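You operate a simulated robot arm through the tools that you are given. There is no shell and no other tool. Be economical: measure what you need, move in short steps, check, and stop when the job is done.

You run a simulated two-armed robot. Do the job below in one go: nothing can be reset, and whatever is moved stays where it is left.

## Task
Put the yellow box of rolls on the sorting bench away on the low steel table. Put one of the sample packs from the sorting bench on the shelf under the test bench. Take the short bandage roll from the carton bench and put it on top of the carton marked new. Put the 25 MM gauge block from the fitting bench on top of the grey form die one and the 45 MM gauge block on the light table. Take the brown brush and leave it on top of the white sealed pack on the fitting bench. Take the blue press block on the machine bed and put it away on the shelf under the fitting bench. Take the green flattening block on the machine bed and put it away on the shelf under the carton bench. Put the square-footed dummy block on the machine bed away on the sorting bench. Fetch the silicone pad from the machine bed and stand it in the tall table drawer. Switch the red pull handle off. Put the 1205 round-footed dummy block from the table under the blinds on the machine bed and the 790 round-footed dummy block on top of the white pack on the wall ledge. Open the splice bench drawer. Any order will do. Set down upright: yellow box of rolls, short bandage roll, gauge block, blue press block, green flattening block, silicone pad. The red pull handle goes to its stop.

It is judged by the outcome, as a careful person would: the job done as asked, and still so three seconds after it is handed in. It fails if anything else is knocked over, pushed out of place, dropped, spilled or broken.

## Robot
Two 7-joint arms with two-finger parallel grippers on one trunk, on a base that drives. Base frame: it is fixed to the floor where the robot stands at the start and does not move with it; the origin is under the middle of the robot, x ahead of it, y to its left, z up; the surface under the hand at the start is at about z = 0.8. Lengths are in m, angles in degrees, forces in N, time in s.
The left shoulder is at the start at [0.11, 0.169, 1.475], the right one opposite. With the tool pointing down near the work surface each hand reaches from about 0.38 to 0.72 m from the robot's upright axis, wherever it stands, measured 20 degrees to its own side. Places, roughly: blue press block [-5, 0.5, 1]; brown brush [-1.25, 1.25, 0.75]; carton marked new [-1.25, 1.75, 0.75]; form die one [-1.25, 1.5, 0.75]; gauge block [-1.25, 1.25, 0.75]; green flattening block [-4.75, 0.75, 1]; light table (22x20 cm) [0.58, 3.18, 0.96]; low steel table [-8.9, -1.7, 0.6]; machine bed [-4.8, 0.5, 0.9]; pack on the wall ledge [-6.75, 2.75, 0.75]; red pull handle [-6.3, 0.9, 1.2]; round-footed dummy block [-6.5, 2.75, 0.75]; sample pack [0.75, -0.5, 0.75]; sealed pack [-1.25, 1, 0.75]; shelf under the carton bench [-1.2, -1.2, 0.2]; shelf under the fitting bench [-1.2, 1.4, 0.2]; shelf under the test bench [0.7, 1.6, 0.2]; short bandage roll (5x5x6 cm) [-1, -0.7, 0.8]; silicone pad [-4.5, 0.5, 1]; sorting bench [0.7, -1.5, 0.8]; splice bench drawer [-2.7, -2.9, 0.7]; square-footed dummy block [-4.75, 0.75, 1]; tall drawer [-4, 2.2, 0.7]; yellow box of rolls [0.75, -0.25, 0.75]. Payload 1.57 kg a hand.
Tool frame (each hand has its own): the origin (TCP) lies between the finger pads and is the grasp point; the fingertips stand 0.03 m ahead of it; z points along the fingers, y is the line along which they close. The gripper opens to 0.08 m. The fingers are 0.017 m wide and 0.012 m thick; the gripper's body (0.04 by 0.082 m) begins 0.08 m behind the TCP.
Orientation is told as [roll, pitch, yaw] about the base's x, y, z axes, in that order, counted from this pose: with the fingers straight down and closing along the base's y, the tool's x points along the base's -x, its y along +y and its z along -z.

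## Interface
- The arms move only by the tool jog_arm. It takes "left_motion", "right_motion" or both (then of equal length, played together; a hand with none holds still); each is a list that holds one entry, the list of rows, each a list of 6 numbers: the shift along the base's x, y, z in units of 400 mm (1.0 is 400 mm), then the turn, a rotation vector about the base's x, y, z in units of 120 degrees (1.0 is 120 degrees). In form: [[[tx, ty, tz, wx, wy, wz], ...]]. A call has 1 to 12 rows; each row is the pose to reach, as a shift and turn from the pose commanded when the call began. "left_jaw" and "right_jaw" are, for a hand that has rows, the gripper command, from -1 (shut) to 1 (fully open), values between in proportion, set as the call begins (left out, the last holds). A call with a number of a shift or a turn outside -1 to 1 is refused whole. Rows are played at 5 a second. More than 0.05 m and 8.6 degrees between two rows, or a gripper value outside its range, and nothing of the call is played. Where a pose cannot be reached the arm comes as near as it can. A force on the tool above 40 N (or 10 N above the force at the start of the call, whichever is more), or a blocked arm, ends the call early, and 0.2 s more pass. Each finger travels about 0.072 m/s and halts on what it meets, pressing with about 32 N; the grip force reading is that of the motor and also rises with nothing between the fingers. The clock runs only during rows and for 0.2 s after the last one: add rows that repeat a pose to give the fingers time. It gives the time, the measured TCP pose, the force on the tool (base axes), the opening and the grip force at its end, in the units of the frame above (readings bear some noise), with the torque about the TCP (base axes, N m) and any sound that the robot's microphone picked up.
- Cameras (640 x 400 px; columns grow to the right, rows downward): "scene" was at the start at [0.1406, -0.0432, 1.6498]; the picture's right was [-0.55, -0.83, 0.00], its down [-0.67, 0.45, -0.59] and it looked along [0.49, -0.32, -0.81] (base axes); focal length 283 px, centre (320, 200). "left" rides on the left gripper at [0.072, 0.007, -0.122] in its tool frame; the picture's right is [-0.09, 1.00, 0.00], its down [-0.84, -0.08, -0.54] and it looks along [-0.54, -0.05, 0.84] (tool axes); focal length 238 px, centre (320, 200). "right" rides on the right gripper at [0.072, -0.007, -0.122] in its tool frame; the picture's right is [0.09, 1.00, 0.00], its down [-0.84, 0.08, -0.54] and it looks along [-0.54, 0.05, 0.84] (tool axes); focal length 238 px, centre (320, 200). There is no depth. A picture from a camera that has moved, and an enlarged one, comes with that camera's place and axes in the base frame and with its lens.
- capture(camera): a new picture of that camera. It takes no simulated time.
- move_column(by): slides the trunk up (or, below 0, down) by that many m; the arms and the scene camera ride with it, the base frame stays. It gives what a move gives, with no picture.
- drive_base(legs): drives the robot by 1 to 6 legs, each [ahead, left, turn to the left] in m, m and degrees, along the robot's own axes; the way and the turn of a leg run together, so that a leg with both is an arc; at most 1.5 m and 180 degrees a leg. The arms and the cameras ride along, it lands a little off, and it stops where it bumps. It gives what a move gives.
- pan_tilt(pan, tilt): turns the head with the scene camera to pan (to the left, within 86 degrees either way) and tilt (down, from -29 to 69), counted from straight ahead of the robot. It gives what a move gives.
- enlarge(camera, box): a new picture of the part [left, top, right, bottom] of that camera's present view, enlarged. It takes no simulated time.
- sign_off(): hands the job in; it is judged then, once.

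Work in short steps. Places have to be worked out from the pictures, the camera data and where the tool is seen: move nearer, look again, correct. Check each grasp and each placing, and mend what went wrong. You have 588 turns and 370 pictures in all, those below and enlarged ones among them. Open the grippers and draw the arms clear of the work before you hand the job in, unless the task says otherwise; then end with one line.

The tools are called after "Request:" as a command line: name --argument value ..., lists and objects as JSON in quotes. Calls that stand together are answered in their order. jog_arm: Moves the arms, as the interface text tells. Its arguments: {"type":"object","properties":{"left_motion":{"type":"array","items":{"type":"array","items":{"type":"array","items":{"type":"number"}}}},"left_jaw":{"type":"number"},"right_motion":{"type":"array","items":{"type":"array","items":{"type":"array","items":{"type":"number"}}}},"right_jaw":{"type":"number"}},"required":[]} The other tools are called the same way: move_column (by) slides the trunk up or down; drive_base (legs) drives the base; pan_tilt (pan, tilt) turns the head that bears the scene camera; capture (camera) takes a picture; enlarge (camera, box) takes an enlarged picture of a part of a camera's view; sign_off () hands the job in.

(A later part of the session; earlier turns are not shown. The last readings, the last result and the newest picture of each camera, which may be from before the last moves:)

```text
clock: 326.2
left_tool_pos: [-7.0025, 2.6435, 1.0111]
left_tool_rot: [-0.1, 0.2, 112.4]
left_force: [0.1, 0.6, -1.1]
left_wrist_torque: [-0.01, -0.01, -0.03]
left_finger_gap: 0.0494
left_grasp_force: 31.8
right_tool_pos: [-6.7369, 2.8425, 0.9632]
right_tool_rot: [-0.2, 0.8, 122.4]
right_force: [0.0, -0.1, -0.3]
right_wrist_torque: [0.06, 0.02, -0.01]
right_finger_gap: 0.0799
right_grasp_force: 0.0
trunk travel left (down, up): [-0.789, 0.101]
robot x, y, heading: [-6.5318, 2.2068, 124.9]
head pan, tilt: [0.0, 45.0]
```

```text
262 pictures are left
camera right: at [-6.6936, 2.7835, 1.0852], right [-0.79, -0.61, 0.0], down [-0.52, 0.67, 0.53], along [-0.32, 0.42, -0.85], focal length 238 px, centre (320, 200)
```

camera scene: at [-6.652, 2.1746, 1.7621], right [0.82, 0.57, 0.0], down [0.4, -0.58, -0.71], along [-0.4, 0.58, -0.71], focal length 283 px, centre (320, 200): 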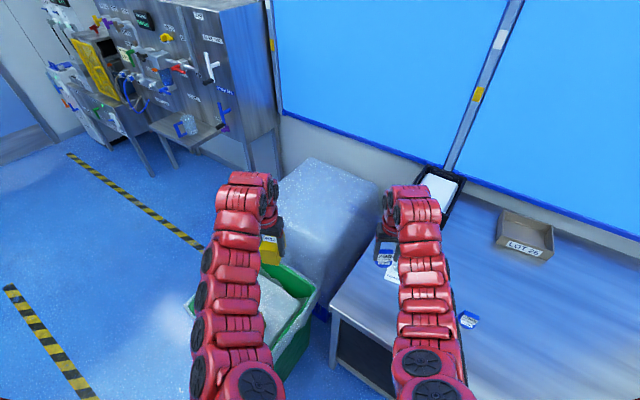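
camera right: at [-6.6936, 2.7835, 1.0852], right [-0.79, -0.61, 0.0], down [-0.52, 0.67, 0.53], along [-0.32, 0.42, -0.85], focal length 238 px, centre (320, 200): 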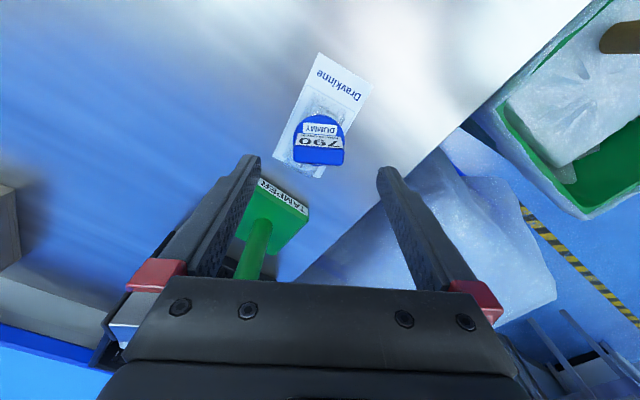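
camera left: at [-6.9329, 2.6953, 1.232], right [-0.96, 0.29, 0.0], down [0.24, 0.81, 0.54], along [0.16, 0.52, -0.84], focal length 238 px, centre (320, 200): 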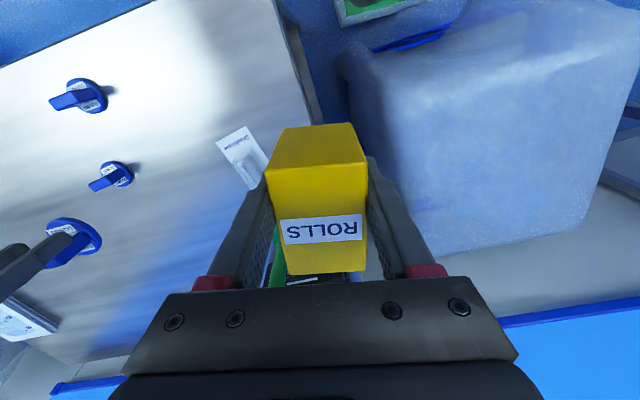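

790 sits on the pack. Now I back off and line up with the block at (-6.51,2.63).

Request:
drive_base --legs '[[-0.24, 0.076, 0], [0, 0, -15]]'

Request:
capture --camera "right"

Request:
capture --camera "scene"

```text
clock: 328.9
left_tool_pos: [-6.8012, 2.5151, 1.0102]
left_tool_rot: [-0.2, 0.3, 97.0]
left_force: [-0.7, 0.2, 0.1]
left_wrist_torque: [-0.04, 0.0, -0.02]
left_finger_gap: 0.0492
left_grasp_force: 32.4
right_tool_pos: [-6.4926, 2.6346, 0.9612]
right_tool_rot: [0.0, 0.9, 107.2]
right_force: [0.1, -0.3, -0.5]
right_wrist_torque: [0.02, 0.03, 0.0]
right_finger_gap: 0.08
right_grasp_force: 0.1
trunk travel left (down, up): [-0.789, 0.101]
robot x, y, heading: [-6.4612, 1.9724, 109.7]
head pan, tilt: [0.0, 45.0]
```

```text
261 pictures are left
camera right: at [-6.4652, 2.5687, 1.0843], right [-0.92, -0.38, 0.0], down [-0.33, 0.78, 0.53], along [-0.2, 0.49, -0.85], focal length 238 px, centre (320, 200)
```

right: 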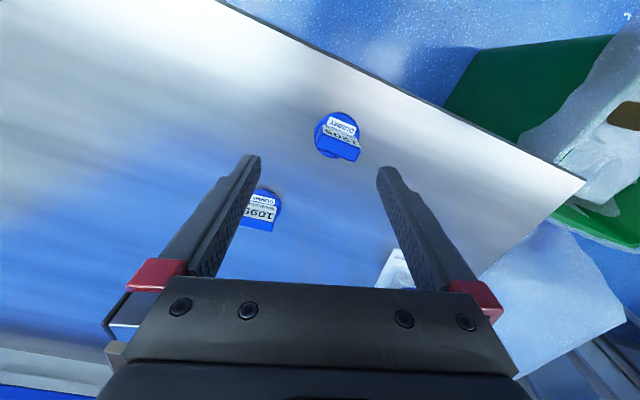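

```text
260 pictures are left
camera scene: at [-6.516, 2.1195, 1.662], right [0.94, 0.34, 0.0], down [0.24, -0.67, -0.71], along [-0.24, 0.67, -0.71], focal length 283 px, centre (320, 200)
```

scene: 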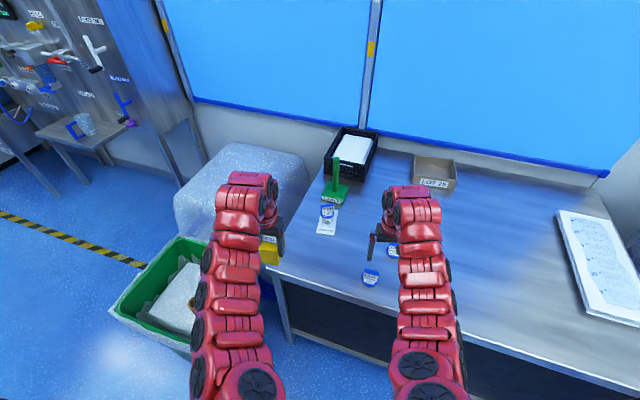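

Request:
enlarge --camera "scene" --box '[300, 190, 420, 300]'

Request:
jog_arm --right_motion '[[[-0.02, 0, -0.05, 0, 0, -0.05], [-0.04, 0, -0.1, 0, 0, -0.1], [-0.055, 0, -0.14, 0, 0, -0.143]]]'

Request:
capture --camera "right"

```text
3.64 times, centred on (360, 245) of scene
camera zoom: at [-6.516, 2.1195, 1.662], right [0.94, 0.34, 0.0], down [0.24, -0.67, -0.71], along [-0.24, 0.67, -0.71], focal length 1030 px, centre (174, 36)
```

zoom: 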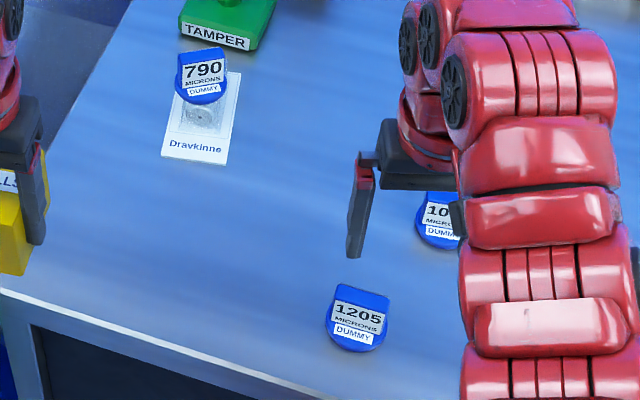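

```text
clock: 329.7
left_tool_pos: [-6.801, 2.5138, 1.0095]
left_tool_rot: [-0.1, 0.3, 97.2]
left_force: [0.1, 0.0, -1.1]
left_wrist_torque: [-0.01, -0.01, -0.02]
left_finger_gap: 0.0492
left_grasp_force: 31.6
right_tool_pos: [-6.5136, 2.6345, 0.9062]
right_tool_rot: [-0.2, 0.8, 90.0]
right_force: [-0.3, 0.6, -0.5]
right_wrist_torque: [-0.03, 0.0, 0.01]
right_finger_gap: 0.0798
right_grasp_force: 0.1
trunk travel left (down, up): [-0.789, 0.101]
robot x, y, heading: [-6.4608, 1.9657, 109.4]
head pan, tilt: [0.0, 45.0]
```

```text
258 pictures are left
camera right: at [-6.5075, 2.5637, 1.0286], right [-1.0, -0.09, 0.0], down [-0.08, 0.84, 0.53], along [-0.05, 0.53, -0.85], focal length 238 px, centre (320, 200)
```

right: 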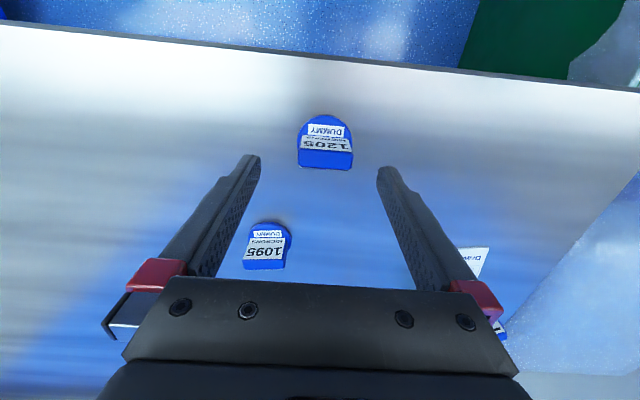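

1205 confirmed. I descend and grasp it like the other.

Request:
jog_arm --right_motion '[[[-0.015, 0.01, -0.06, 0, 0, 0], [-0.015, 0.01, -0.12, 0, 0, 0], [-0.015, 0.01, -0.145, 0, 0, 0], [-0.015, 0.01, -0.16, 0, 0, 0], [-0.015, 0.01, -0.168, 0, 0, 0]]]'

Request:
jog_arm --right_motion '[[[0, 0, 0, 0, 0, 0], [0, 0, 0, 0, 0, 0], [0, 0, 0, 0, 0, 0], [0, 0, 0, 0, 0, 0]]]' --right_jaw -1

Request:
jog_arm --right_motion '[[[0, 0, 0.1, 0, 0, 0], [0, 0, 0.2, 0, 0, 0], [0, 0, 0.3, 0, 0, 0]]]'

Request:
capture --camera "right"

```text
clock: 330.9
left_tool_pos: [-6.8005, 2.5153, 1.0103]
left_tool_rot: [-0.1, 0.3, 97.1]
left_force: [0.4, 1.0, -1.0]
left_wrist_torque: [-0.02, -0.01, -0.03]
left_finger_gap: 0.0493
left_grasp_force: 31.7
right_tool_pos: [-6.5197, 2.6402, 0.8375]
right_tool_rot: [-0.1, 0.8, 90.0]
right_force: [-0.3, 0.3, -1.1]
right_wrist_torque: [0.01, -0.01, -0.01]
right_finger_gap: 0.0801
right_grasp_force: 0.0
trunk travel left (down, up): [-0.789, 0.101]
robot x, y, heading: [-6.4603, 1.9688, 109.6]
head pan, tilt: [0.0, 45.0]
```

```text
clock: 331.9
left_tool_pos: [-6.8013, 2.5147, 1.0095]
left_tool_rot: [-0.1, 0.1, 97.1]
left_force: [-0.4, -0.2, -1.5]
left_wrist_torque: [-0.01, 0.01, -0.01]
left_finger_gap: 0.0496
left_grasp_force: 31.7
right_tool_pos: [-6.5198, 2.6409, 0.8387]
right_tool_rot: [-0.1, 0.8, 90.1]
right_force: [-0.6, 0.1, 1.0]
right_wrist_torque: [0.07, 0.0, -0.01]
right_finger_gap: 0.0491
right_grasp_force: 31.2
trunk travel left (down, up): [-0.789, 0.101]
robot x, y, heading: [-6.4613, 1.971, 109.7]
head pan, tilt: [0.0, 45.0]
```

```text
clock: 332.7
left_tool_pos: [-6.8025, 2.5146, 1.0105]
left_tool_rot: [-0.1, 0.2, 97.2]
left_force: [1.1, -0.4, -0.4]
left_wrist_torque: [-0.02, -0.02, -0.01]
left_finger_gap: 0.0493
left_grasp_force: 32.2
right_tool_pos: [-6.5212, 2.6416, 0.9602]
right_tool_rot: [-0.2, 0.8, 90.0]
right_force: [1.2, 0.5, -0.4]
right_wrist_torque: [0.03, 0.0, -0.01]
right_finger_gap: 0.0493
right_grasp_force: 32.0
trunk travel left (down, up): [-0.789, 0.101]
robot x, y, heading: [-6.4607, 1.9695, 109.5]
head pan, tilt: [0.0, 45.0]
```

```text
257 pictures are left
camera right: at [-6.5143, 2.5687, 1.0828], right [-1.0, -0.09, 0.0], down [-0.08, 0.84, 0.53], along [-0.05, 0.53, -0.85], focal length 238 px, centre (320, 200)
```

right: 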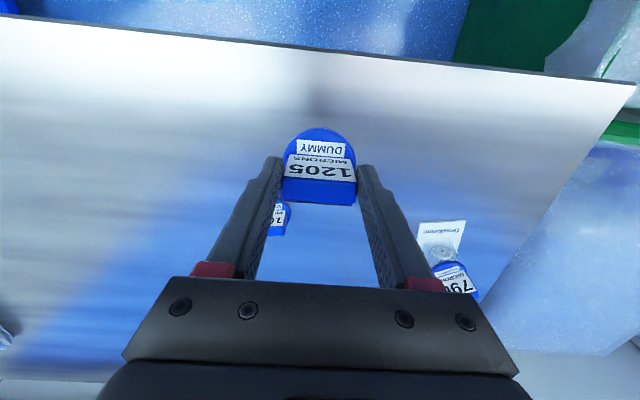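

Held. I raise the trunk, back off into the corridor and check the bin area from a similar viewpoint.

Request:
move_column --by 0.1

Request:
drive_base --legs '[[-0.5, 0, 0], [0, 0, -19]]'

Request:
pan_tilt --pan 0 --tilt 35

Request:
capture --camera "scene"

```text
clock: 334.0
left_tool_pos: [-6.8017, 2.5153, 1.1089]
left_tool_rot: [-0.1, 0.3, 97.0]
left_force: [0.0, -0.5, -1.4]
left_wrist_torque: [-0.01, 0.01, 0.01]
left_finger_gap: 0.0493
left_grasp_force: 31.9
right_tool_pos: [-6.5214, 2.6411, 1.0584]
right_tool_rot: [-0.1, 0.9, 90.1]
right_force: [-0.4, 1.1, -1.2]
right_wrist_torque: [0.01, 0.02, -0.02]
right_finger_gap: 0.0492
right_grasp_force: 31.6
trunk travel left (down, up): [-0.889, 0.001]
robot x, y, heading: [-6.461, 1.9667, 109.8]
head pan, tilt: [0.0, 45.0]
```

```text
clock: 338.0
left_tool_pos: [-6.4318, 2.1192, 1.1091]
left_tool_rot: [-0.1, 0.3, 77.8]
left_force: [0.0, -1.0, -1.5]
left_wrist_torque: [-0.02, -0.05, 0.01]
left_finger_gap: 0.0492
left_grasp_force: 32.1
right_tool_pos: [-6.126, 2.1458, 1.0585]
right_tool_rot: [-0.2, 0.8, 70.5]
right_force: [0.3, 0.1, -0.2]
right_wrist_torque: [0.02, 0.01, 0.02]
right_finger_gap: 0.0494
right_grasp_force: 32.1
trunk travel left (down, up): [-0.889, 0.001]
robot x, y, heading: [-6.2919, 1.4891, 90.1]
head pan, tilt: [0.0, 45.0]
```

```text
clock: 338.8
left_tool_pos: [-6.4309, 2.1197, 1.1099]
left_tool_rot: [-0.2, 0.2, 77.7]
left_force: [0.0, 0.2, 0.2]
left_wrist_torque: [-0.01, -0.01, 0.01]
left_finger_gap: 0.0493
left_grasp_force: 32.0
right_tool_pos: [-6.1257, 2.1456, 1.0594]
right_tool_rot: [-0.1, 0.9, 70.6]
right_force: [-0.2, -1.2, -0.1]
right_wrist_torque: [-0.01, 0.01, -0.01]
right_finger_gap: 0.0492
right_grasp_force: 31.1
trunk travel left (down, up): [-0.889, 0.001]
robot x, y, heading: [-6.2926, 1.4939, 90.0]
head pan, tilt: [0.0, 35.0]
```

```text
256 pictures are left
camera scene: at [-6.2926, 1.6578, 1.7768], right [1.0, 0.0, 0.0], down [0.0, -0.57, -0.82], along [0.0, 0.82, -0.57], focal length 283 px, centre (320, 200)
```

scene: 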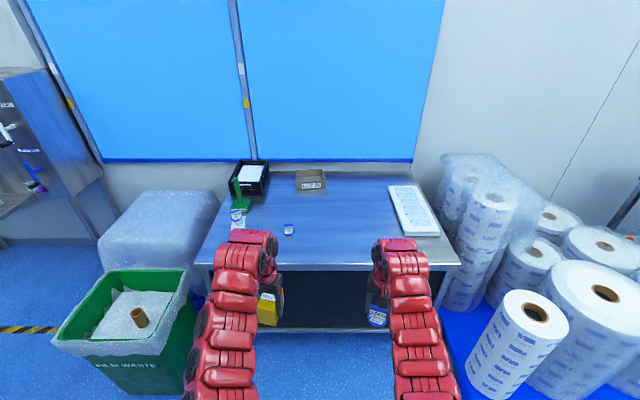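

The bin has not moved (position agrees to a pixel). Now I drive to the machine bed, first facing east along the corridor.

Request:
drive_base --legs '[[0.05, 0, 0], [0, 0, -90], [1.4, 0, 0]]'

Request:
pan_tilt --pan -80 --tilt 45

Request:
capture --camera "scene"

```text
clock: 350.1
left_tool_pos: [-4.2634, 1.677, 1.1099]
left_tool_rot: [-0.2, 0.3, -12.3]
left_force: [-0.4, 0.4, -0.1]
left_wrist_torque: [0.0, 0.03, -0.05]
left_finger_gap: 0.0495
left_grasp_force: 31.8
right_tool_pos: [-4.2382, 1.3701, 1.0591]
right_tool_rot: [-0.1, 0.8, -19.4]
right_force: [-0.9, -0.3, -0.5]
right_wrist_torque: [0.01, 0.02, 0.02]
right_finger_gap: 0.0491
right_grasp_force: 32.1
trunk travel left (down, up): [-0.889, 0.001]
robot x, y, heading: [-4.8923, 1.5377, 0.1]
head pan, tilt: [0.0, 35.0]
```

```text
clock: 351.7
left_tool_pos: [-4.264, 1.6763, 1.11]
left_tool_rot: [-0.2, 0.4, -12.2]
left_force: [0.1, 1.0, -0.5]
left_wrist_torque: [0.01, 0.01, 0.07]
left_finger_gap: 0.0494
left_grasp_force: 31.9
right_tool_pos: [-4.2388, 1.3701, 1.0591]
right_tool_rot: [-0.1, 0.8, -19.4]
right_force: [-0.2, -0.3, -0.4]
right_wrist_torque: [0.03, -0.01, 0.0]
right_finger_gap: 0.0491
right_grasp_force: 31.9
trunk travel left (down, up): [-0.889, 0.001]
robot x, y, heading: [-4.8913, 1.5373, 0.1]
head pan, tilt: [-80.0, 45.0]
```

```text
255 pictures are left
camera scene: at [-4.7969, 1.4544, 1.7621], right [-0.98, -0.18, 0.0], down [-0.12, 0.7, -0.71], along [0.12, -0.7, -0.71], focal length 283 px, centre (320, 200)
```

scene: 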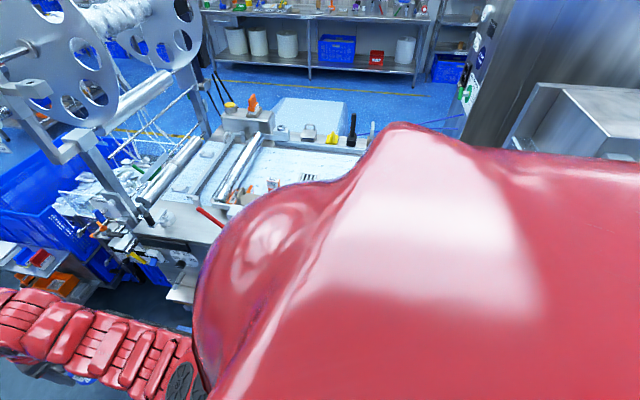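

The tall reels are at x>-4, so turning here is clear. I turn to face the machine bed.

Request:
drive_base --legs '[[0, 0, -90]]'

Request:
pan_tilt --pan 0 --tilt 45

Request:
capture --camera "scene"

```text
clock: 355.9
left_tool_pos: [-4.7451, 0.9121, 1.1093]
left_tool_rot: [0.0, 0.3, -101.8]
left_force: [-0.6, 0.9, -0.3]
left_wrist_torque: [0.01, -0.03, 0.01]
left_finger_gap: 0.0494
left_grasp_force: 32.3
right_tool_pos: [-5.0508, 0.8817, 1.059]
right_tool_rot: [-0.1, 0.8, -108.6]
right_force: [-0.4, -0.1, -1.4]
right_wrist_torque: [0.04, 0.0, -0.01]
right_finger_gap: 0.049
right_grasp_force: 31.6
trunk travel left (down, up): [-0.889, 0.001]
robot x, y, heading: [-4.8876, 1.5381, -89.1]
head pan, tilt: [-80.0, 45.0]
```

```text
clock: 357.4
left_tool_pos: [-4.7443, 0.9109, 1.109]
left_tool_rot: [-0.1, 0.3, -101.6]
left_force: [-0.5, 0.7, -0.3]
left_wrist_torque: [0.0, 0.02, -0.01]
left_finger_gap: 0.049
left_grasp_force: 32.1
right_tool_pos: [-5.0505, 0.8825, 1.0592]
right_tool_rot: [-0.1, 0.8, -108.7]
right_force: [0.0, 0.0, -1.3]
right_wrist_torque: [-0.02, -0.02, -0.01]
right_finger_gap: 0.0493
right_grasp_force: 31.9
trunk travel left (down, up): [-0.889, 0.001]
robot x, y, heading: [-4.8922, 1.5376, -89.2]
head pan, tilt: [0.0, 45.0]
```

```text
254 pictures are left
camera scene: at [-4.8897, 1.3724, 1.7621], right [-1.0, -0.01, 0.0], down [-0.01, 0.71, -0.71], along [0.01, -0.71, -0.71], focal length 283 px, centre (320, 200)
```

scene: 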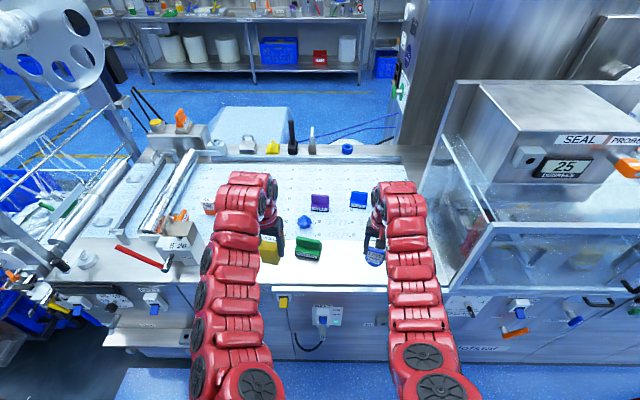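

Request:
enlarge --camera "scene" --box '[220, 170, 420, 290]'

Request:
capture --camera "right"

Request:
capture --camera "left"

```text
3.20 times, centred on (320, 230) of scene
camera zoom: at [-4.8897, 1.3724, 1.7621], right [-1.0, -0.01, 0.0], down [-0.01, 0.71, -0.71], along [0.01, -0.71, -0.71], focal length 906 px, centre (320, 104)
```

zoom: 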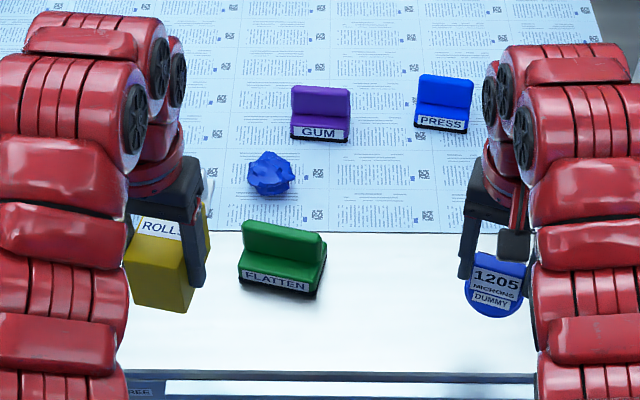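

```text
252 pictures are left
camera right: at [-5.034, 0.949, 1.1819], right [0.97, -0.23, 0.0], down [-0.2, -0.82, 0.53], along [-0.12, -0.52, -0.85], focal length 238 px, centre (320, 200)
```

right: 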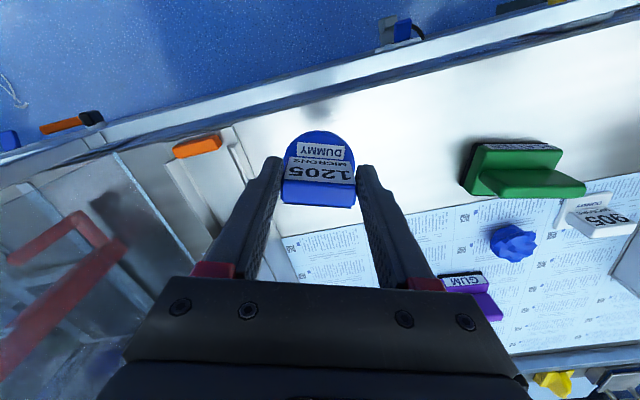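

```text
251 pictures are left
camera left: at [-4.7238, 0.9792, 1.232], right [0.96, -0.29, 0.0], down [-0.24, -0.81, 0.54], along [-0.16, -0.51, -0.84], focal length 238 px, centre (320, 200)
```

left: 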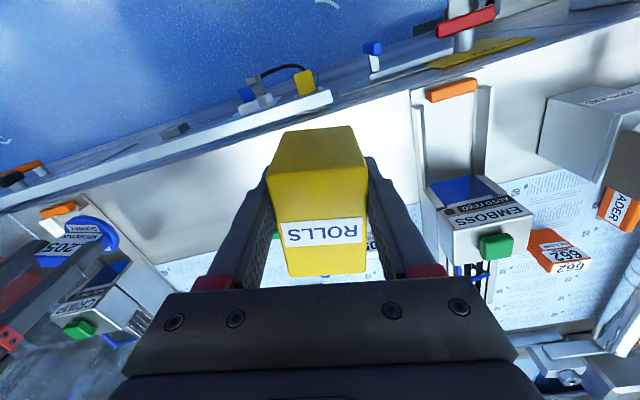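

The bed surface is about z=0.9; items: green FLATTEN (-4.84,0.78), blue PRESS (-5.02,0.53), purple GUM, white dummy (905?), orange 662. I drive 0.09 m ahead to set 1205 on the clear plate at about (-5.04,0.79).

Request:
drive_base --legs '[[0.09, 0, 0]]'

Request:
capture --camera "right"

```text
clock: 358.5
left_tool_pos: [-4.746, 0.8216, 1.1107]
left_tool_rot: [-0.1, 0.2, -101.8]
left_force: [-0.1, -0.4, -0.9]
left_wrist_torque: [0.01, -0.02, -0.01]
left_finger_gap: 0.0491
left_grasp_force: 32.4
right_tool_pos: [-5.0508, 0.7928, 1.0603]
right_tool_rot: [-0.1, 0.6, -108.9]
right_force: [0.2, 0.2, -0.7]
right_wrist_torque: [0.02, -0.02, 0.0]
right_finger_gap: 0.0488
right_grasp_force: 32.2
trunk travel left (down, up): [-0.889, 0.001]
robot x, y, heading: [-4.8937, 1.4467, -89.3]
head pan, tilt: [0.0, 45.0]
```

```text
250 pictures are left
camera right: at [-5.0344, 0.8602, 1.1827], right [0.97, -0.23, 0.0], down [-0.2, -0.82, 0.53], along [-0.13, -0.52, -0.85], focal length 238 px, centre (320, 200)
```

right: 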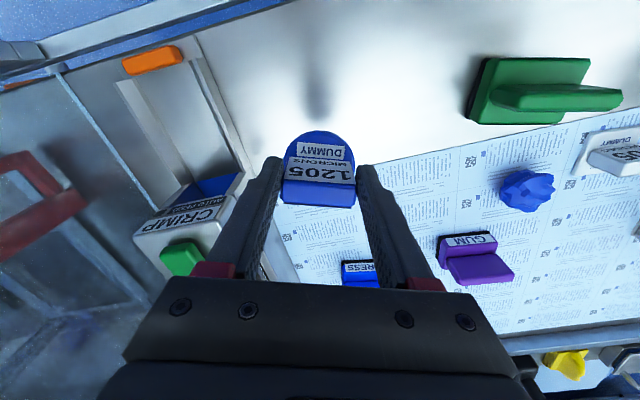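

Request:
jog_arm --right_motion '[[[0.05, 0.05, -0.08, 0, 0, 0], [0.05, 0.05, -0.17, 0, 0, 0], [0.05, 0.05, -0.25, 0, 0, 0], [0.05, 0.05, -0.265, 0, 0, 0], [0.05, 0.05, -0.28, 0, 0, 0], [0.05, 0.05, -0.29, 0, 0, 0], [0.05, 0.05, -0.3, 0, 0, 0], [0.05, 0.05, -0.31, 0, 0, 0], [0.05, 0.05, -0.32, 0, 0, 0], [0.05, 0.05, -0.33, 0, 0, 0]]]'

Request:
capture --camera "right"

```text
clock: 360.1
left_tool_pos: [-4.745, 0.8228, 1.1129]
left_tool_rot: [-0.1, 0.2, -101.7]
left_force: [0.3, -0.7, -1.1]
left_wrist_torque: [-0.01, 0.0, -0.04]
left_finger_gap: 0.0492
left_grasp_force: 31.7
right_tool_pos: [-5.0316, 0.8119, 0.9464]
right_tool_rot: [0.1, 0.3, -108.8]
right_force: [0.5, 10.5, 32.1]
right_wrist_torque: [0.7, 0.02, -0.08]
right_finger_gap: 0.0491
right_grasp_force: 32.3
trunk travel left (down, up): [-0.889, 0.001]
robot x, y, heading: [-4.8879, 1.4467, -89.5]
head pan, tilt: [0.0, 45.0]
stopped in row 8 (right hand): the force on the tool passed its limit at 46 N (the readings are from after the stop); the commanded pose is now the measured one
```

```text
249 pictures are left
camera right: at [-5.0143, 0.8791, 1.0682], right [0.97, -0.24, 0.0], down [-0.2, -0.82, 0.54], along [-0.13, -0.52, -0.84], focal length 238 px, centre (320, 200)
```

right: 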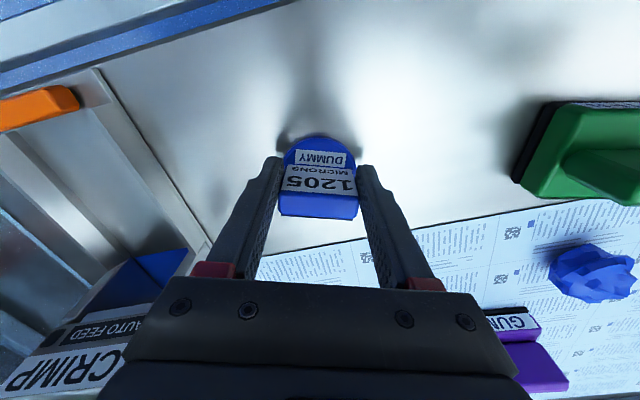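

Contact with the bed. I release and lift.

Request:
jog_arm --right_motion '[[[0, 0, 0.008, 0, 0, 0], [0, 0, 0.008, 0, 0, 0], [0, 0, 0.008, 0, 0, 0], [0, 0, 0.008, 0, 0, 0]]]' --right_jaw 1

Request:
jog_arm --right_motion '[[[0, 0, 0.08, 0, 0, 0], [0, 0, 0.18, 0, 0, 0], [0, 0.04, 0.27, 0, 0, 0]]]'

Request:
capture --camera "right"

```text
clock: 361.1
left_tool_pos: [-4.7459, 0.8192, 1.1091]
left_tool_rot: [-0.1, 0.4, -101.7]
left_force: [0.2, 0.3, -0.6]
left_wrist_torque: [0.01, 0.01, 0.03]
left_finger_gap: 0.0494
left_grasp_force: 31.9
right_tool_pos: [-5.0323, 0.8103, 0.9465]
right_tool_rot: [0.0, 0.6, -109.0]
right_force: [-0.5, 0.5, -0.1]
right_wrist_torque: [0.02, 0.0, 0.0]
right_finger_gap: 0.08
right_grasp_force: 0.0
trunk travel left (down, up): [-0.889, 0.001]
robot x, y, heading: [-4.8907, 1.4457, -89.3]
head pan, tilt: [0.0, 45.0]
```

```text
clock: 361.9
left_tool_pos: [-4.7441, 0.8211, 1.1091]
left_tool_rot: [-0.2, 0.2, -102.0]
left_force: [-0.3, 0.4, -0.7]
left_wrist_torque: [-0.01, 0.02, 0.0]
left_finger_gap: 0.0493
left_grasp_force: 31.6
right_tool_pos: [-5.0286, 0.827, 1.0544]
right_tool_rot: [-0.1, 0.5, -108.9]
right_force: [0.7, 1.7, 0.7]
right_wrist_torque: [0.01, 0.07, 0.02]
right_finger_gap: 0.0801
right_grasp_force: 0.1
trunk travel left (down, up): [-0.889, 0.001]
robot x, y, heading: [-4.8901, 1.4431, -89.6]
head pan, tilt: [0.0, 45.0]
```

```text
248 pictures are left
camera right: at [-5.0112, 0.8955, 1.1778], right [0.97, -0.23, 0.0], down [-0.2, -0.82, 0.54], along [-0.13, -0.52, -0.84], focal length 238 px, centre (320, 200)
```

right: 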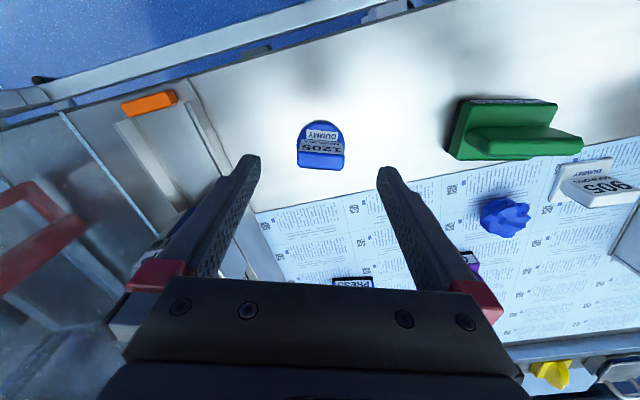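

1205 stands on the bed. I'll now deliver the yellow box west to free the left hand, looking at the red handle on the way.

Request:
drive_base --legs '[[-0.37, 0, 0], [0, -1.4, 0]]'

Request:
pan_tilt --pan 0 --tilt 30

Request:
capture --camera "scene"

```text
clock: 370.9
left_tool_pos: [-6.156, 1.1629, 1.1092]
left_tool_rot: [-0.1, 0.3, -101.0]
left_force: [-0.4, 0.5, -0.6]
left_wrist_torque: [0.01, -0.01, 0.0]
left_finger_gap: 0.0492
left_grasp_force: 32.2
right_tool_pos: [-6.4414, 1.1659, 1.0552]
right_tool_rot: [0.0, 0.4, -108.1]
right_force: [0.4, -0.3, -0.2]
right_wrist_torque: [0.0, -0.01, -0.02]
right_finger_gap: 0.0802
right_grasp_force: 0.1
trunk travel left (down, up): [-0.889, 0.001]
robot x, y, heading: [-6.3061, 1.7873, -88.5]
head pan, tilt: [0.0, 45.0]
```

```text
clock: 371.7
left_tool_pos: [-6.1553, 1.1629, 1.1101]
left_tool_rot: [-0.1, 0.3, -101.0]
left_force: [0.3, 0.1, 0.1]
left_wrist_torque: [0.05, 0.01, 0.0]
left_finger_gap: 0.0491
left_grasp_force: 32.1
right_tool_pos: [-6.4408, 1.1646, 1.0544]
right_tool_rot: [0.1, 0.4, -108.0]
right_force: [0.9, 0.3, -0.2]
right_wrist_torque: [-0.02, -0.01, -0.04]
right_finger_gap: 0.08
right_grasp_force: 0.0
trunk travel left (down, up): [-0.889, 0.001]
robot x, y, heading: [-6.3075, 1.7844, -88.4]
head pan, tilt: [0.0, 30.0]
```

```text
247 pictures are left
camera scene: at [-6.3056, 1.6137, 1.7846], right [-1.0, -0.02, 0.0], down [-0.01, 0.5, -0.87], along [0.02, -0.87, -0.5], focal length 283 px, centre (320, 200)
```

scene: 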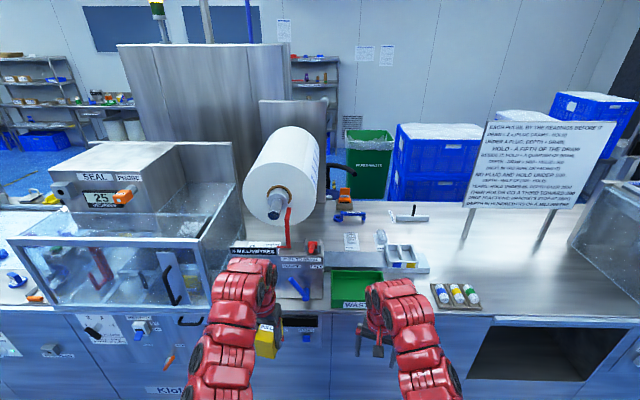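

Request:
enlarge --camera "scene" --box '[230, 170, 350, 310]'

Request:
enlarge --camera "scene" --box '[460, 110, 620, 220]'

```text
2.86 times, centred on (290, 240) of scene
camera zoom: at [-6.3056, 1.6137, 1.7846], right [-1.0, -0.02, 0.0], down [-0.01, 0.5, -0.87], along [0.02, -0.87, -0.5], focal length 809 px, centre (406, 86)
```

zoom: 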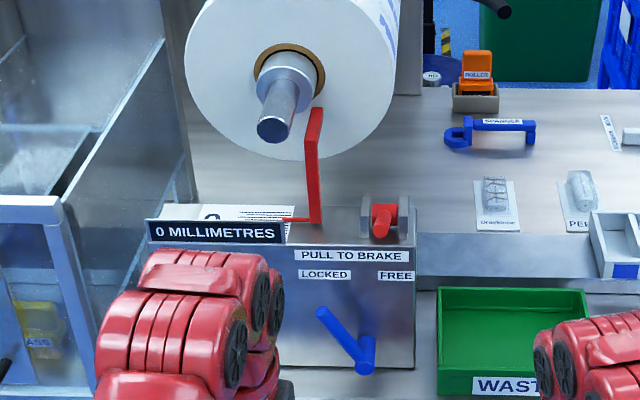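

```text
3.64 times, centred on (540, 165) of scene
camera zoom: at [-6.3056, 1.6137, 1.7846], right [-1.0, -0.02, 0.0], down [-0.01, 0.5, -0.87], along [0.02, -0.87, -0.5], focal length 1030 px, centre (-480, 327)
```

zoom: 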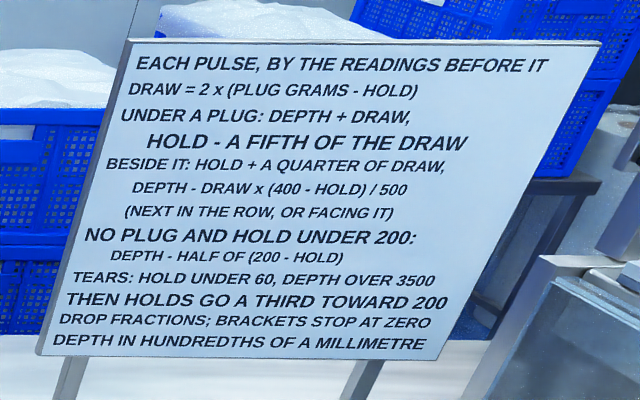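

The red "PULL TO BRAKE" handle in the clevis near (-6.27,0.85) matches the stated place. I look at it through both wrist cameras.

Request:
capture --camera "right"

Request:
capture --camera "left"

Request:
enlarge --camera "scene" --box '[290, 225, 350, 275]'

```text
244 pictures are left
camera right: at [-6.4248, 1.2336, 1.1764], right [0.98, -0.22, 0.0], down [-0.19, -0.82, 0.53], along [-0.12, -0.52, -0.85], focal length 238 px, centre (320, 200)
```

right: 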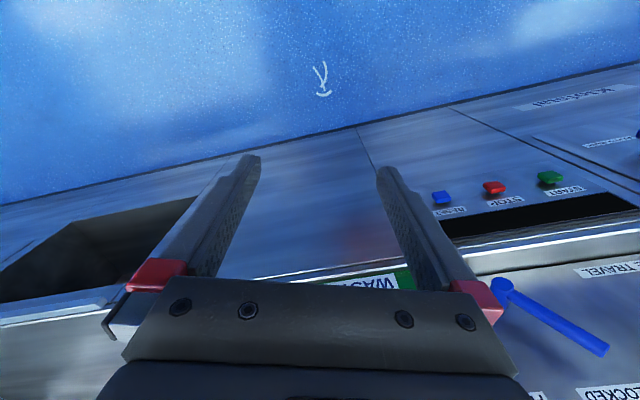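

```text
243 pictures are left
camera left: at [-6.1355, 1.2314, 1.2321], right [0.96, -0.28, 0.0], down [-0.24, -0.81, 0.54], along [-0.15, -0.52, -0.84], focal length 238 px, centre (320, 200)
```

left: 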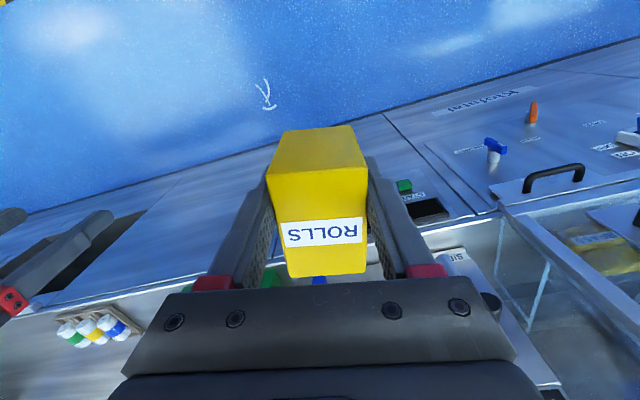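

```text
8.00 times, centred on (320, 250) of scene
camera zoom: at [-6.3056, 1.6137, 1.7846], right [-1.0, -0.02, 0.0], down [-0.01, 0.5, -0.87], along [0.02, -0.87, -0.5], focal length 2266 px, centre (320, -200)
```

zoom: 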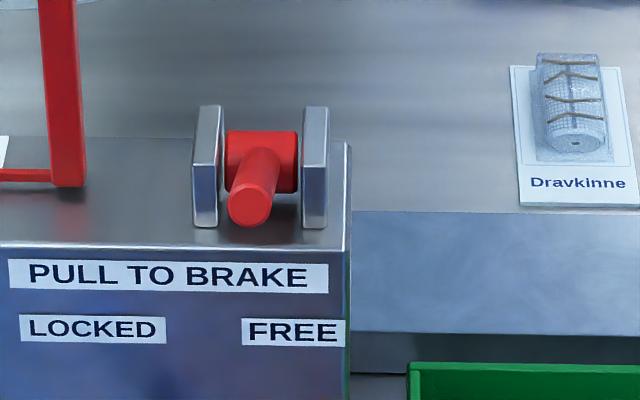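

The lever sits in a clevis and seems to point toward me and up (pulled). I lower the trunk for a second viewpoint to work out its position and angle.

Request:
move_column --by -0.38

Request:
pan_tilt --pan 0 --tilt 15

Request:
capture --camera "scene"

Request:
enlarge --camera "scene" --box '[280, 180, 380, 260]'

```text
clock: 375.4
left_tool_pos: [-6.1555, 1.1638, 0.7294]
left_tool_rot: [-0.2, 0.4, -101.1]
left_force: [0.5, 0.0, -0.9]
left_wrist_torque: [0.01, 0.02, -0.03]
left_finger_gap: 0.0492
left_grasp_force: 32.3
right_tool_pos: [-6.4392, 1.1651, 0.6743]
right_tool_rot: [0.0, 0.4, -108.1]
right_force: [-0.4, 0.2, 0.2]
right_wrist_torque: [0.01, 0.01, 0.01]
right_finger_gap: 0.0799
right_grasp_force: 0.1
trunk travel left (down, up): [-0.509, 0.381]
robot x, y, heading: [-6.3137, 1.7865, -88.6]
head pan, tilt: [0.0, 30.0]
```

```text
clock: 376.1
left_tool_pos: [-6.1552, 1.162, 0.7303]
left_tool_rot: [-0.1, 0.3, -101.0]
left_force: [-0.4, -1.0, -0.6]
left_wrist_torque: [-0.01, 0.04, 0.03]
left_finger_gap: 0.0494
left_grasp_force: 32.2
right_tool_pos: [-6.4402, 1.1658, 0.6736]
right_tool_rot: [0.0, 0.5, -108.2]
right_force: [0.7, -0.4, -0.2]
right_wrist_torque: [-0.02, 0.0, -0.01]
right_finger_gap: 0.0799
right_grasp_force: 0.0
trunk travel left (down, up): [-0.509, 0.381]
robot x, y, heading: [-6.3069, 1.7859, -88.5]
head pan, tilt: [0.0, 15.0]
```

```text
241 pictures are left
camera scene: at [-6.3053, 1.6108, 1.4288], right [-1.0, -0.02, 0.0], down [-0.01, 0.26, -0.97], along [0.02, -0.97, -0.26], focal length 283 px, centre (320, 200)
```

scene: 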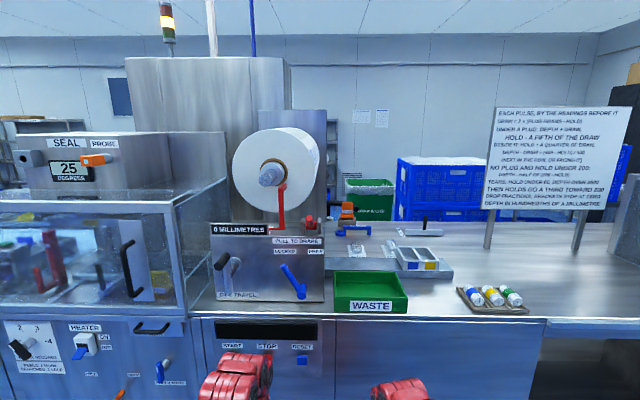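

```text
5.00 times, centred on (330, 220) of scene
camera zoom: at [-6.3053, 1.6108, 1.4288], right [-1.0, -0.02, 0.0], down [-0.01, 0.26, -0.97], along [0.02, -0.97, -0.26], focal length 1416 px, centre (270, 100)
```

zoom: 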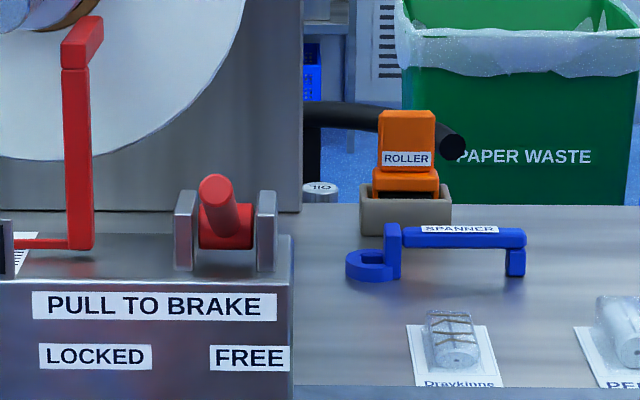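

The lever tip is at about (-6.263,0.910,1.194), hub (-6.262,0.807,1.133): 30° above horizontal toward me, i.e. pulled. I'll grip its tip with a 45°-tilted tool and swing it up and back. First reposition: trunk up, robot left, left hand retracted.

Request:
move_column --by 0.26

Request:
jog_arm --left_motion '[[[0, 0.05, -0.1, 0, 0, 0], [0, 0.12, -0.2, 0, 0, 0], [0, 0.2, -0.28, 0, 0, 0], [0, 0.28, -0.35, 0, 0, 0], [0, 0.35, -0.38, 0, 0, 0]]]' --right_motion '[[[0, 0, 0.1, -0.065, 0, 0], [0, 0.03, 0.2, -0.13, 0, 0], [0, 0.05, 0.3, -0.195, 0, 0], [0, 0.08, 0.4, -0.26, 0, 0], [0, 0.1, 0.48, -0.32, 0, 0]]]'

Request:
capture --camera "right"

```text
clock: 378.8
left_tool_pos: [-6.156, 1.1635, 0.9898]
left_tool_rot: [-0.1, 0.3, -101.0]
left_force: [-0.4, 0.3, -1.0]
left_wrist_torque: [-0.01, 0.0, -0.01]
left_finger_gap: 0.0492
left_grasp_force: 31.8
right_tool_pos: [-6.4399, 1.167, 0.9338]
right_tool_rot: [0.0, 0.4, -108.2]
right_force: [-0.2, -0.4, 0.1]
right_wrist_torque: [-0.01, 0.01, 0.02]
right_finger_gap: 0.08
right_grasp_force: 0.1
trunk travel left (down, up): [-0.769, 0.121]
robot x, y, heading: [-6.3055, 1.7882, -88.7]
head pan, tilt: [0.0, 15.0]
```

```text
clock: 380.0
left_tool_pos: [-6.1564, 1.3042, 0.8371]
left_tool_rot: [-0.1, 0.2, -100.9]
left_force: [0.2, -0.2, 0.6]
left_wrist_torque: [0.0, -0.03, 0.02]
left_finger_gap: 0.0496
left_grasp_force: 31.4
right_tool_pos: [-6.4409, 1.2032, 1.1163]
right_tool_rot: [12.6, -33.5, -111.9]
right_force: [-0.1, -0.1, 0.0]
right_wrist_torque: [0.04, 0.0, -0.03]
right_finger_gap: 0.0801
right_grasp_force: 0.1
right hand out of reach, approached as far as the arm can: row 5
trunk travel left (down, up): [-0.769, 0.121]
robot x, y, heading: [-6.3082, 1.7901, -88.6]
head pan, tilt: [0.0, 15.0]
```

```text
239 pictures are left
camera right: at [-6.425, 1.3303, 1.1745], right [0.97, -0.18, 0.13], down [-0.19, -0.35, 0.92], along [-0.12, -0.92, -0.38], focal length 238 px, centre (320, 200)
```

right: 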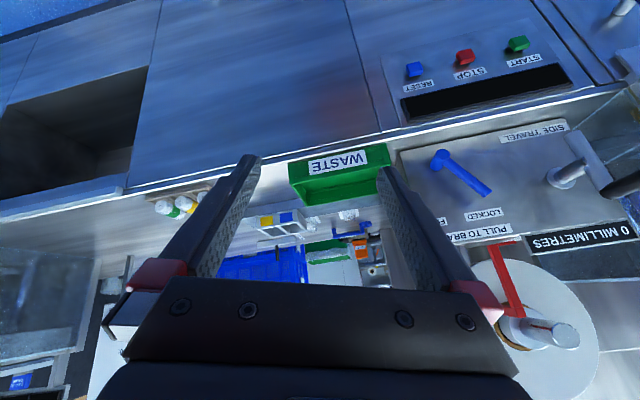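

The tool is tilted about 37°. I raise the trunk, shift left and forward, and align the closing axis with x.

Request:
move_column --by 0.12

Request:
drive_base --legs '[[0, 0.18, -1], [0.13, 0, 0]]'

Request:
jog_arm --right_motion '[[[0, 0, 0, 0, 0.046, 0.059], [0, 0, 0, 0, 0.092, 0.118]]]'

Request:
capture --camera "right"

Request:
capture --camera "scene"

```text
clock: 381.5
left_tool_pos: [-6.1568, 1.3036, 0.9562]
left_tool_rot: [0.0, 0.3, -101.0]
left_force: [0.5, 0.3, -0.8]
left_wrist_torque: [0.0, -0.01, 0.01]
left_finger_gap: 0.0494
left_grasp_force: 31.9
right_tool_pos: [-6.4412, 1.2019, 1.236]
right_tool_rot: [12.5, -33.4, -111.8]
right_force: [-0.1, -0.1, 0.1]
right_wrist_torque: [-0.01, 0.03, 0.01]
right_finger_gap: 0.0801
right_grasp_force: 0.1
trunk travel left (down, up): [-0.889, 0.001]
robot x, y, heading: [-6.3085, 1.7816, -88.6]
head pan, tilt: [0.0, 15.0]
```

```text
clock: 383.9
left_tool_pos: [-5.988, 1.1727, 0.9578]
left_tool_rot: [0.0, 0.2, -102.5]
left_force: [0.3, 0.4, -0.8]
left_wrist_torque: [0.02, 0.03, 0.01]
left_finger_gap: 0.0492
left_grasp_force: 32.1
right_tool_pos: [-6.2731, 1.0788, 1.2367]
right_tool_rot: [12.7, -33.5, -113.2]
right_force: [0.0, 0.5, 1.3]
right_wrist_torque: [-0.02, 0.0, 0.03]
right_finger_gap: 0.0801
right_grasp_force: 0.0
trunk travel left (down, up): [-0.889, 0.001]
robot x, y, heading: [-6.1269, 1.6562, -89.7]
head pan, tilt: [0.0, 15.0]
```

```text
refused: row 1 steps farther than a row can; nothing moved
```

```text
238 pictures are left
camera right: at [-6.2546, 1.2056, 1.2948], right [0.97, -0.2, 0.13], down [-0.2, -0.35, 0.92], along [-0.14, -0.92, -0.38], focal length 238 px, centre (320, 200)
```

right: 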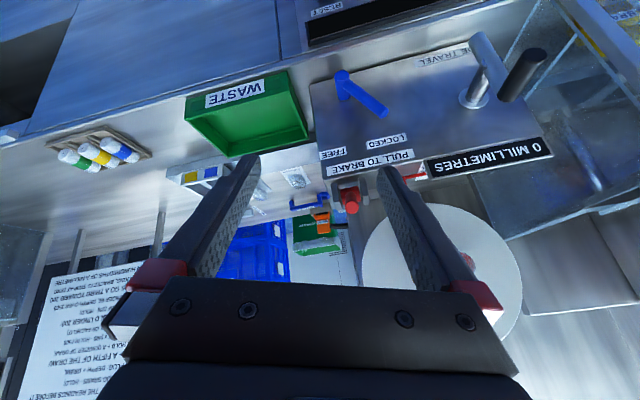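

```text
237 pictures are left
camera scene: at [-6.128, 1.485, 1.8092], right [-1.0, 0.0, 0.0], down [0.0, 0.26, -0.97], along [0.0, -0.97, -0.26], focal length 283 px, centre (320, 200)
```

scene: 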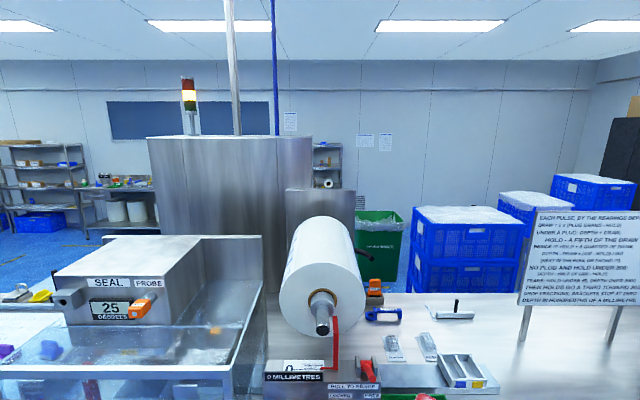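

I redo the alignment in smaller steps while approaching to the pre-grasp point.

Request:
jog_arm --right_motion '[[[0.01, -0.05, 0.01, 0, 0.031, 0.04], [0.02, -0.1, 0.03, 0, 0.062, 0.08], [0.03, -0.15, 0.04, 0, 0.092, 0.118], [0.03, -0.25, 0.045, 0, 0.092, 0.118]]]'

Request:
capture --camera "right"

```text
clock: 384.9
left_tool_pos: [-5.9861, 1.1701, 0.9588]
left_tool_rot: [-0.2, 0.4, -102.5]
left_force: [0.1, -0.6, -0.8]
left_wrist_torque: [0.01, -0.04, 0.02]
left_finger_gap: 0.049
left_grasp_force: 31.7
right_tool_pos: [-6.2622, 0.9758, 1.2546]
right_tool_rot: [-0.6, -35.8, -91.5]
right_force: [-0.1, -1.6, -0.3]
right_wrist_torque: [0.02, 0.04, -0.02]
right_finger_gap: 0.0799
right_grasp_force: 0.0
trunk travel left (down, up): [-0.889, 0.001]
robot x, y, heading: [-6.126, 1.6564, -89.7]
head pan, tilt: [0.0, 15.0]
```

```text
236 pictures are left
camera right: at [-6.2639, 1.1044, 1.3118], right [1.0, 0.04, -0.06], down [0.07, -0.36, 0.93], along [0.02, -0.93, -0.37], focal length 238 px, centre (320, 200)
```

right: 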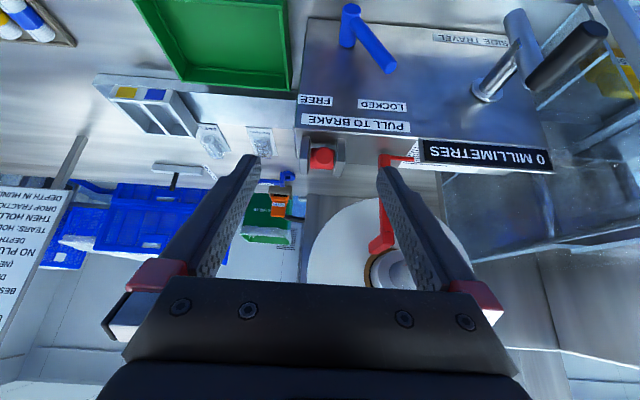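

The lever tip is where computed. I move the open fingers around it and close.

Request:
jog_arm --right_motion '[[[0, -0.08, -0.07, 0, 0, 0], [0, -0.15, -0.13, 0, 0, 0], [0, -0.197, -0.172, 0, 0, 0]]]'

Request:
jog_arm --right_motion '[[[0, 0, 0, 0, 0, 0], [0, 0, 0, 0, 0, 0], [0, 0, 0, 0, 0, 0], [0, 0, 0, 0, 0, 0], [0, 0, 0, 0, 0, 0]]]' --right_jaw -1

Request:
capture --camera "right"

```text
clock: 385.7
left_tool_pos: [-5.9873, 1.1705, 0.9586]
left_tool_rot: [-0.2, 0.3, -102.4]
left_force: [0.4, -0.2, -0.2]
left_wrist_torque: [-0.01, 0.01, 0.04]
left_finger_gap: 0.0493
left_grasp_force: 31.7
right_tool_pos: [-6.2633, 0.8988, 1.1856]
right_tool_rot: [-0.5, -35.9, -91.6]
right_force: [-1.3, -1.0, -0.2]
right_wrist_torque: [0.01, 0.0, 0.03]
right_finger_gap: 0.0798
right_grasp_force: 0.0
trunk travel left (down, up): [-0.889, 0.001]
robot x, y, heading: [-6.1315, 1.6564, -90.0]
head pan, tilt: [0.0, 15.0]
```

```text
clock: 386.9
left_tool_pos: [-5.9859, 1.1719, 0.9561]
left_tool_rot: [-0.2, 0.3, -102.3]
left_force: [0.3, -0.3, -0.2]
left_wrist_torque: [0.01, -0.02, 0.01]
left_finger_gap: 0.0493
left_grasp_force: 32.0
right_tool_pos: [-6.2603, 0.8992, 1.1866]
right_tool_rot: [-0.4, -35.8, -91.4]
right_force: [8.5, -1.6, -1.5]
right_wrist_torque: [0.0, -0.94, 1.41]
right_finger_gap: 0.0183
right_grasp_force: 32.9
trunk travel left (down, up): [-0.889, 0.001]
robot x, y, heading: [-6.1272, 1.6558, -90.1]
head pan, tilt: [0.0, 15.0]
```

```text
235 pictures are left
camera right: at [-6.262, 1.0268, 1.2428], right [1.0, 0.05, -0.06], down [0.07, -0.36, 0.93], along [0.02, -0.93, -0.37], focal length 238 px, centre (320, 200)
```

right: 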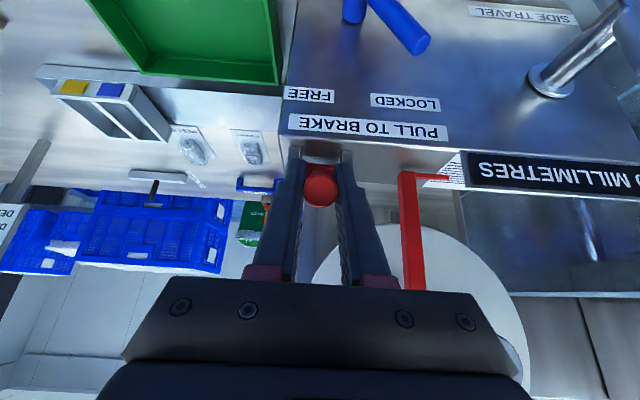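

Gripped. I swing the lever up and back along its arc (to about 60°) and watch the force.

Request:
jog_arm --right_motion '[[[0, -0.013, 0.019, 0, 0, 0], [0, -0.0275, 0.0375, 0, 0, 0], [0, -0.043, 0.054, 0, 0, 0], [0, -0.06, 0.07, 0, 0, 0], [0, -0.0785, 0.084, 0, 0, 0], [0, -0.0975, 0.0975, 0, 0, 0]]]'

Request:
capture --camera "scene"

```text
clock: 388.3
left_tool_pos: [-5.9896, 1.1711, 0.9576]
left_tool_rot: [-0.1, 0.2, -102.3]
left_force: [0.4, -0.5, -0.6]
left_wrist_torque: [0.02, 0.02, 0.01]
left_finger_gap: 0.049
left_grasp_force: 31.5
right_tool_pos: [-6.267, 0.8585, 1.2245]
right_tool_rot: [-0.5, -35.8, -91.9]
right_force: [0.2, -0.1, -0.1]
right_wrist_torque: [0.01, -0.01, 0.02]
right_finger_gap: 0.0
right_grasp_force: 21.7
trunk travel left (down, up): [-0.889, 0.001]
robot x, y, heading: [-6.1274, 1.6537, -89.9]
head pan, tilt: [0.0, 15.0]
```

```text
234 pictures are left
camera scene: at [-6.1301, 1.4824, 1.809], right [-1.0, 0.0, 0.0], down [0.0, 0.26, -0.97], along [0.0, -0.97, -0.26], focal length 283 px, centre (320, 200)
```

scene: 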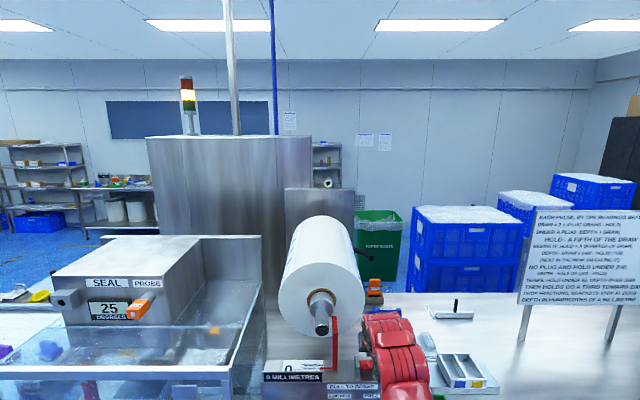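

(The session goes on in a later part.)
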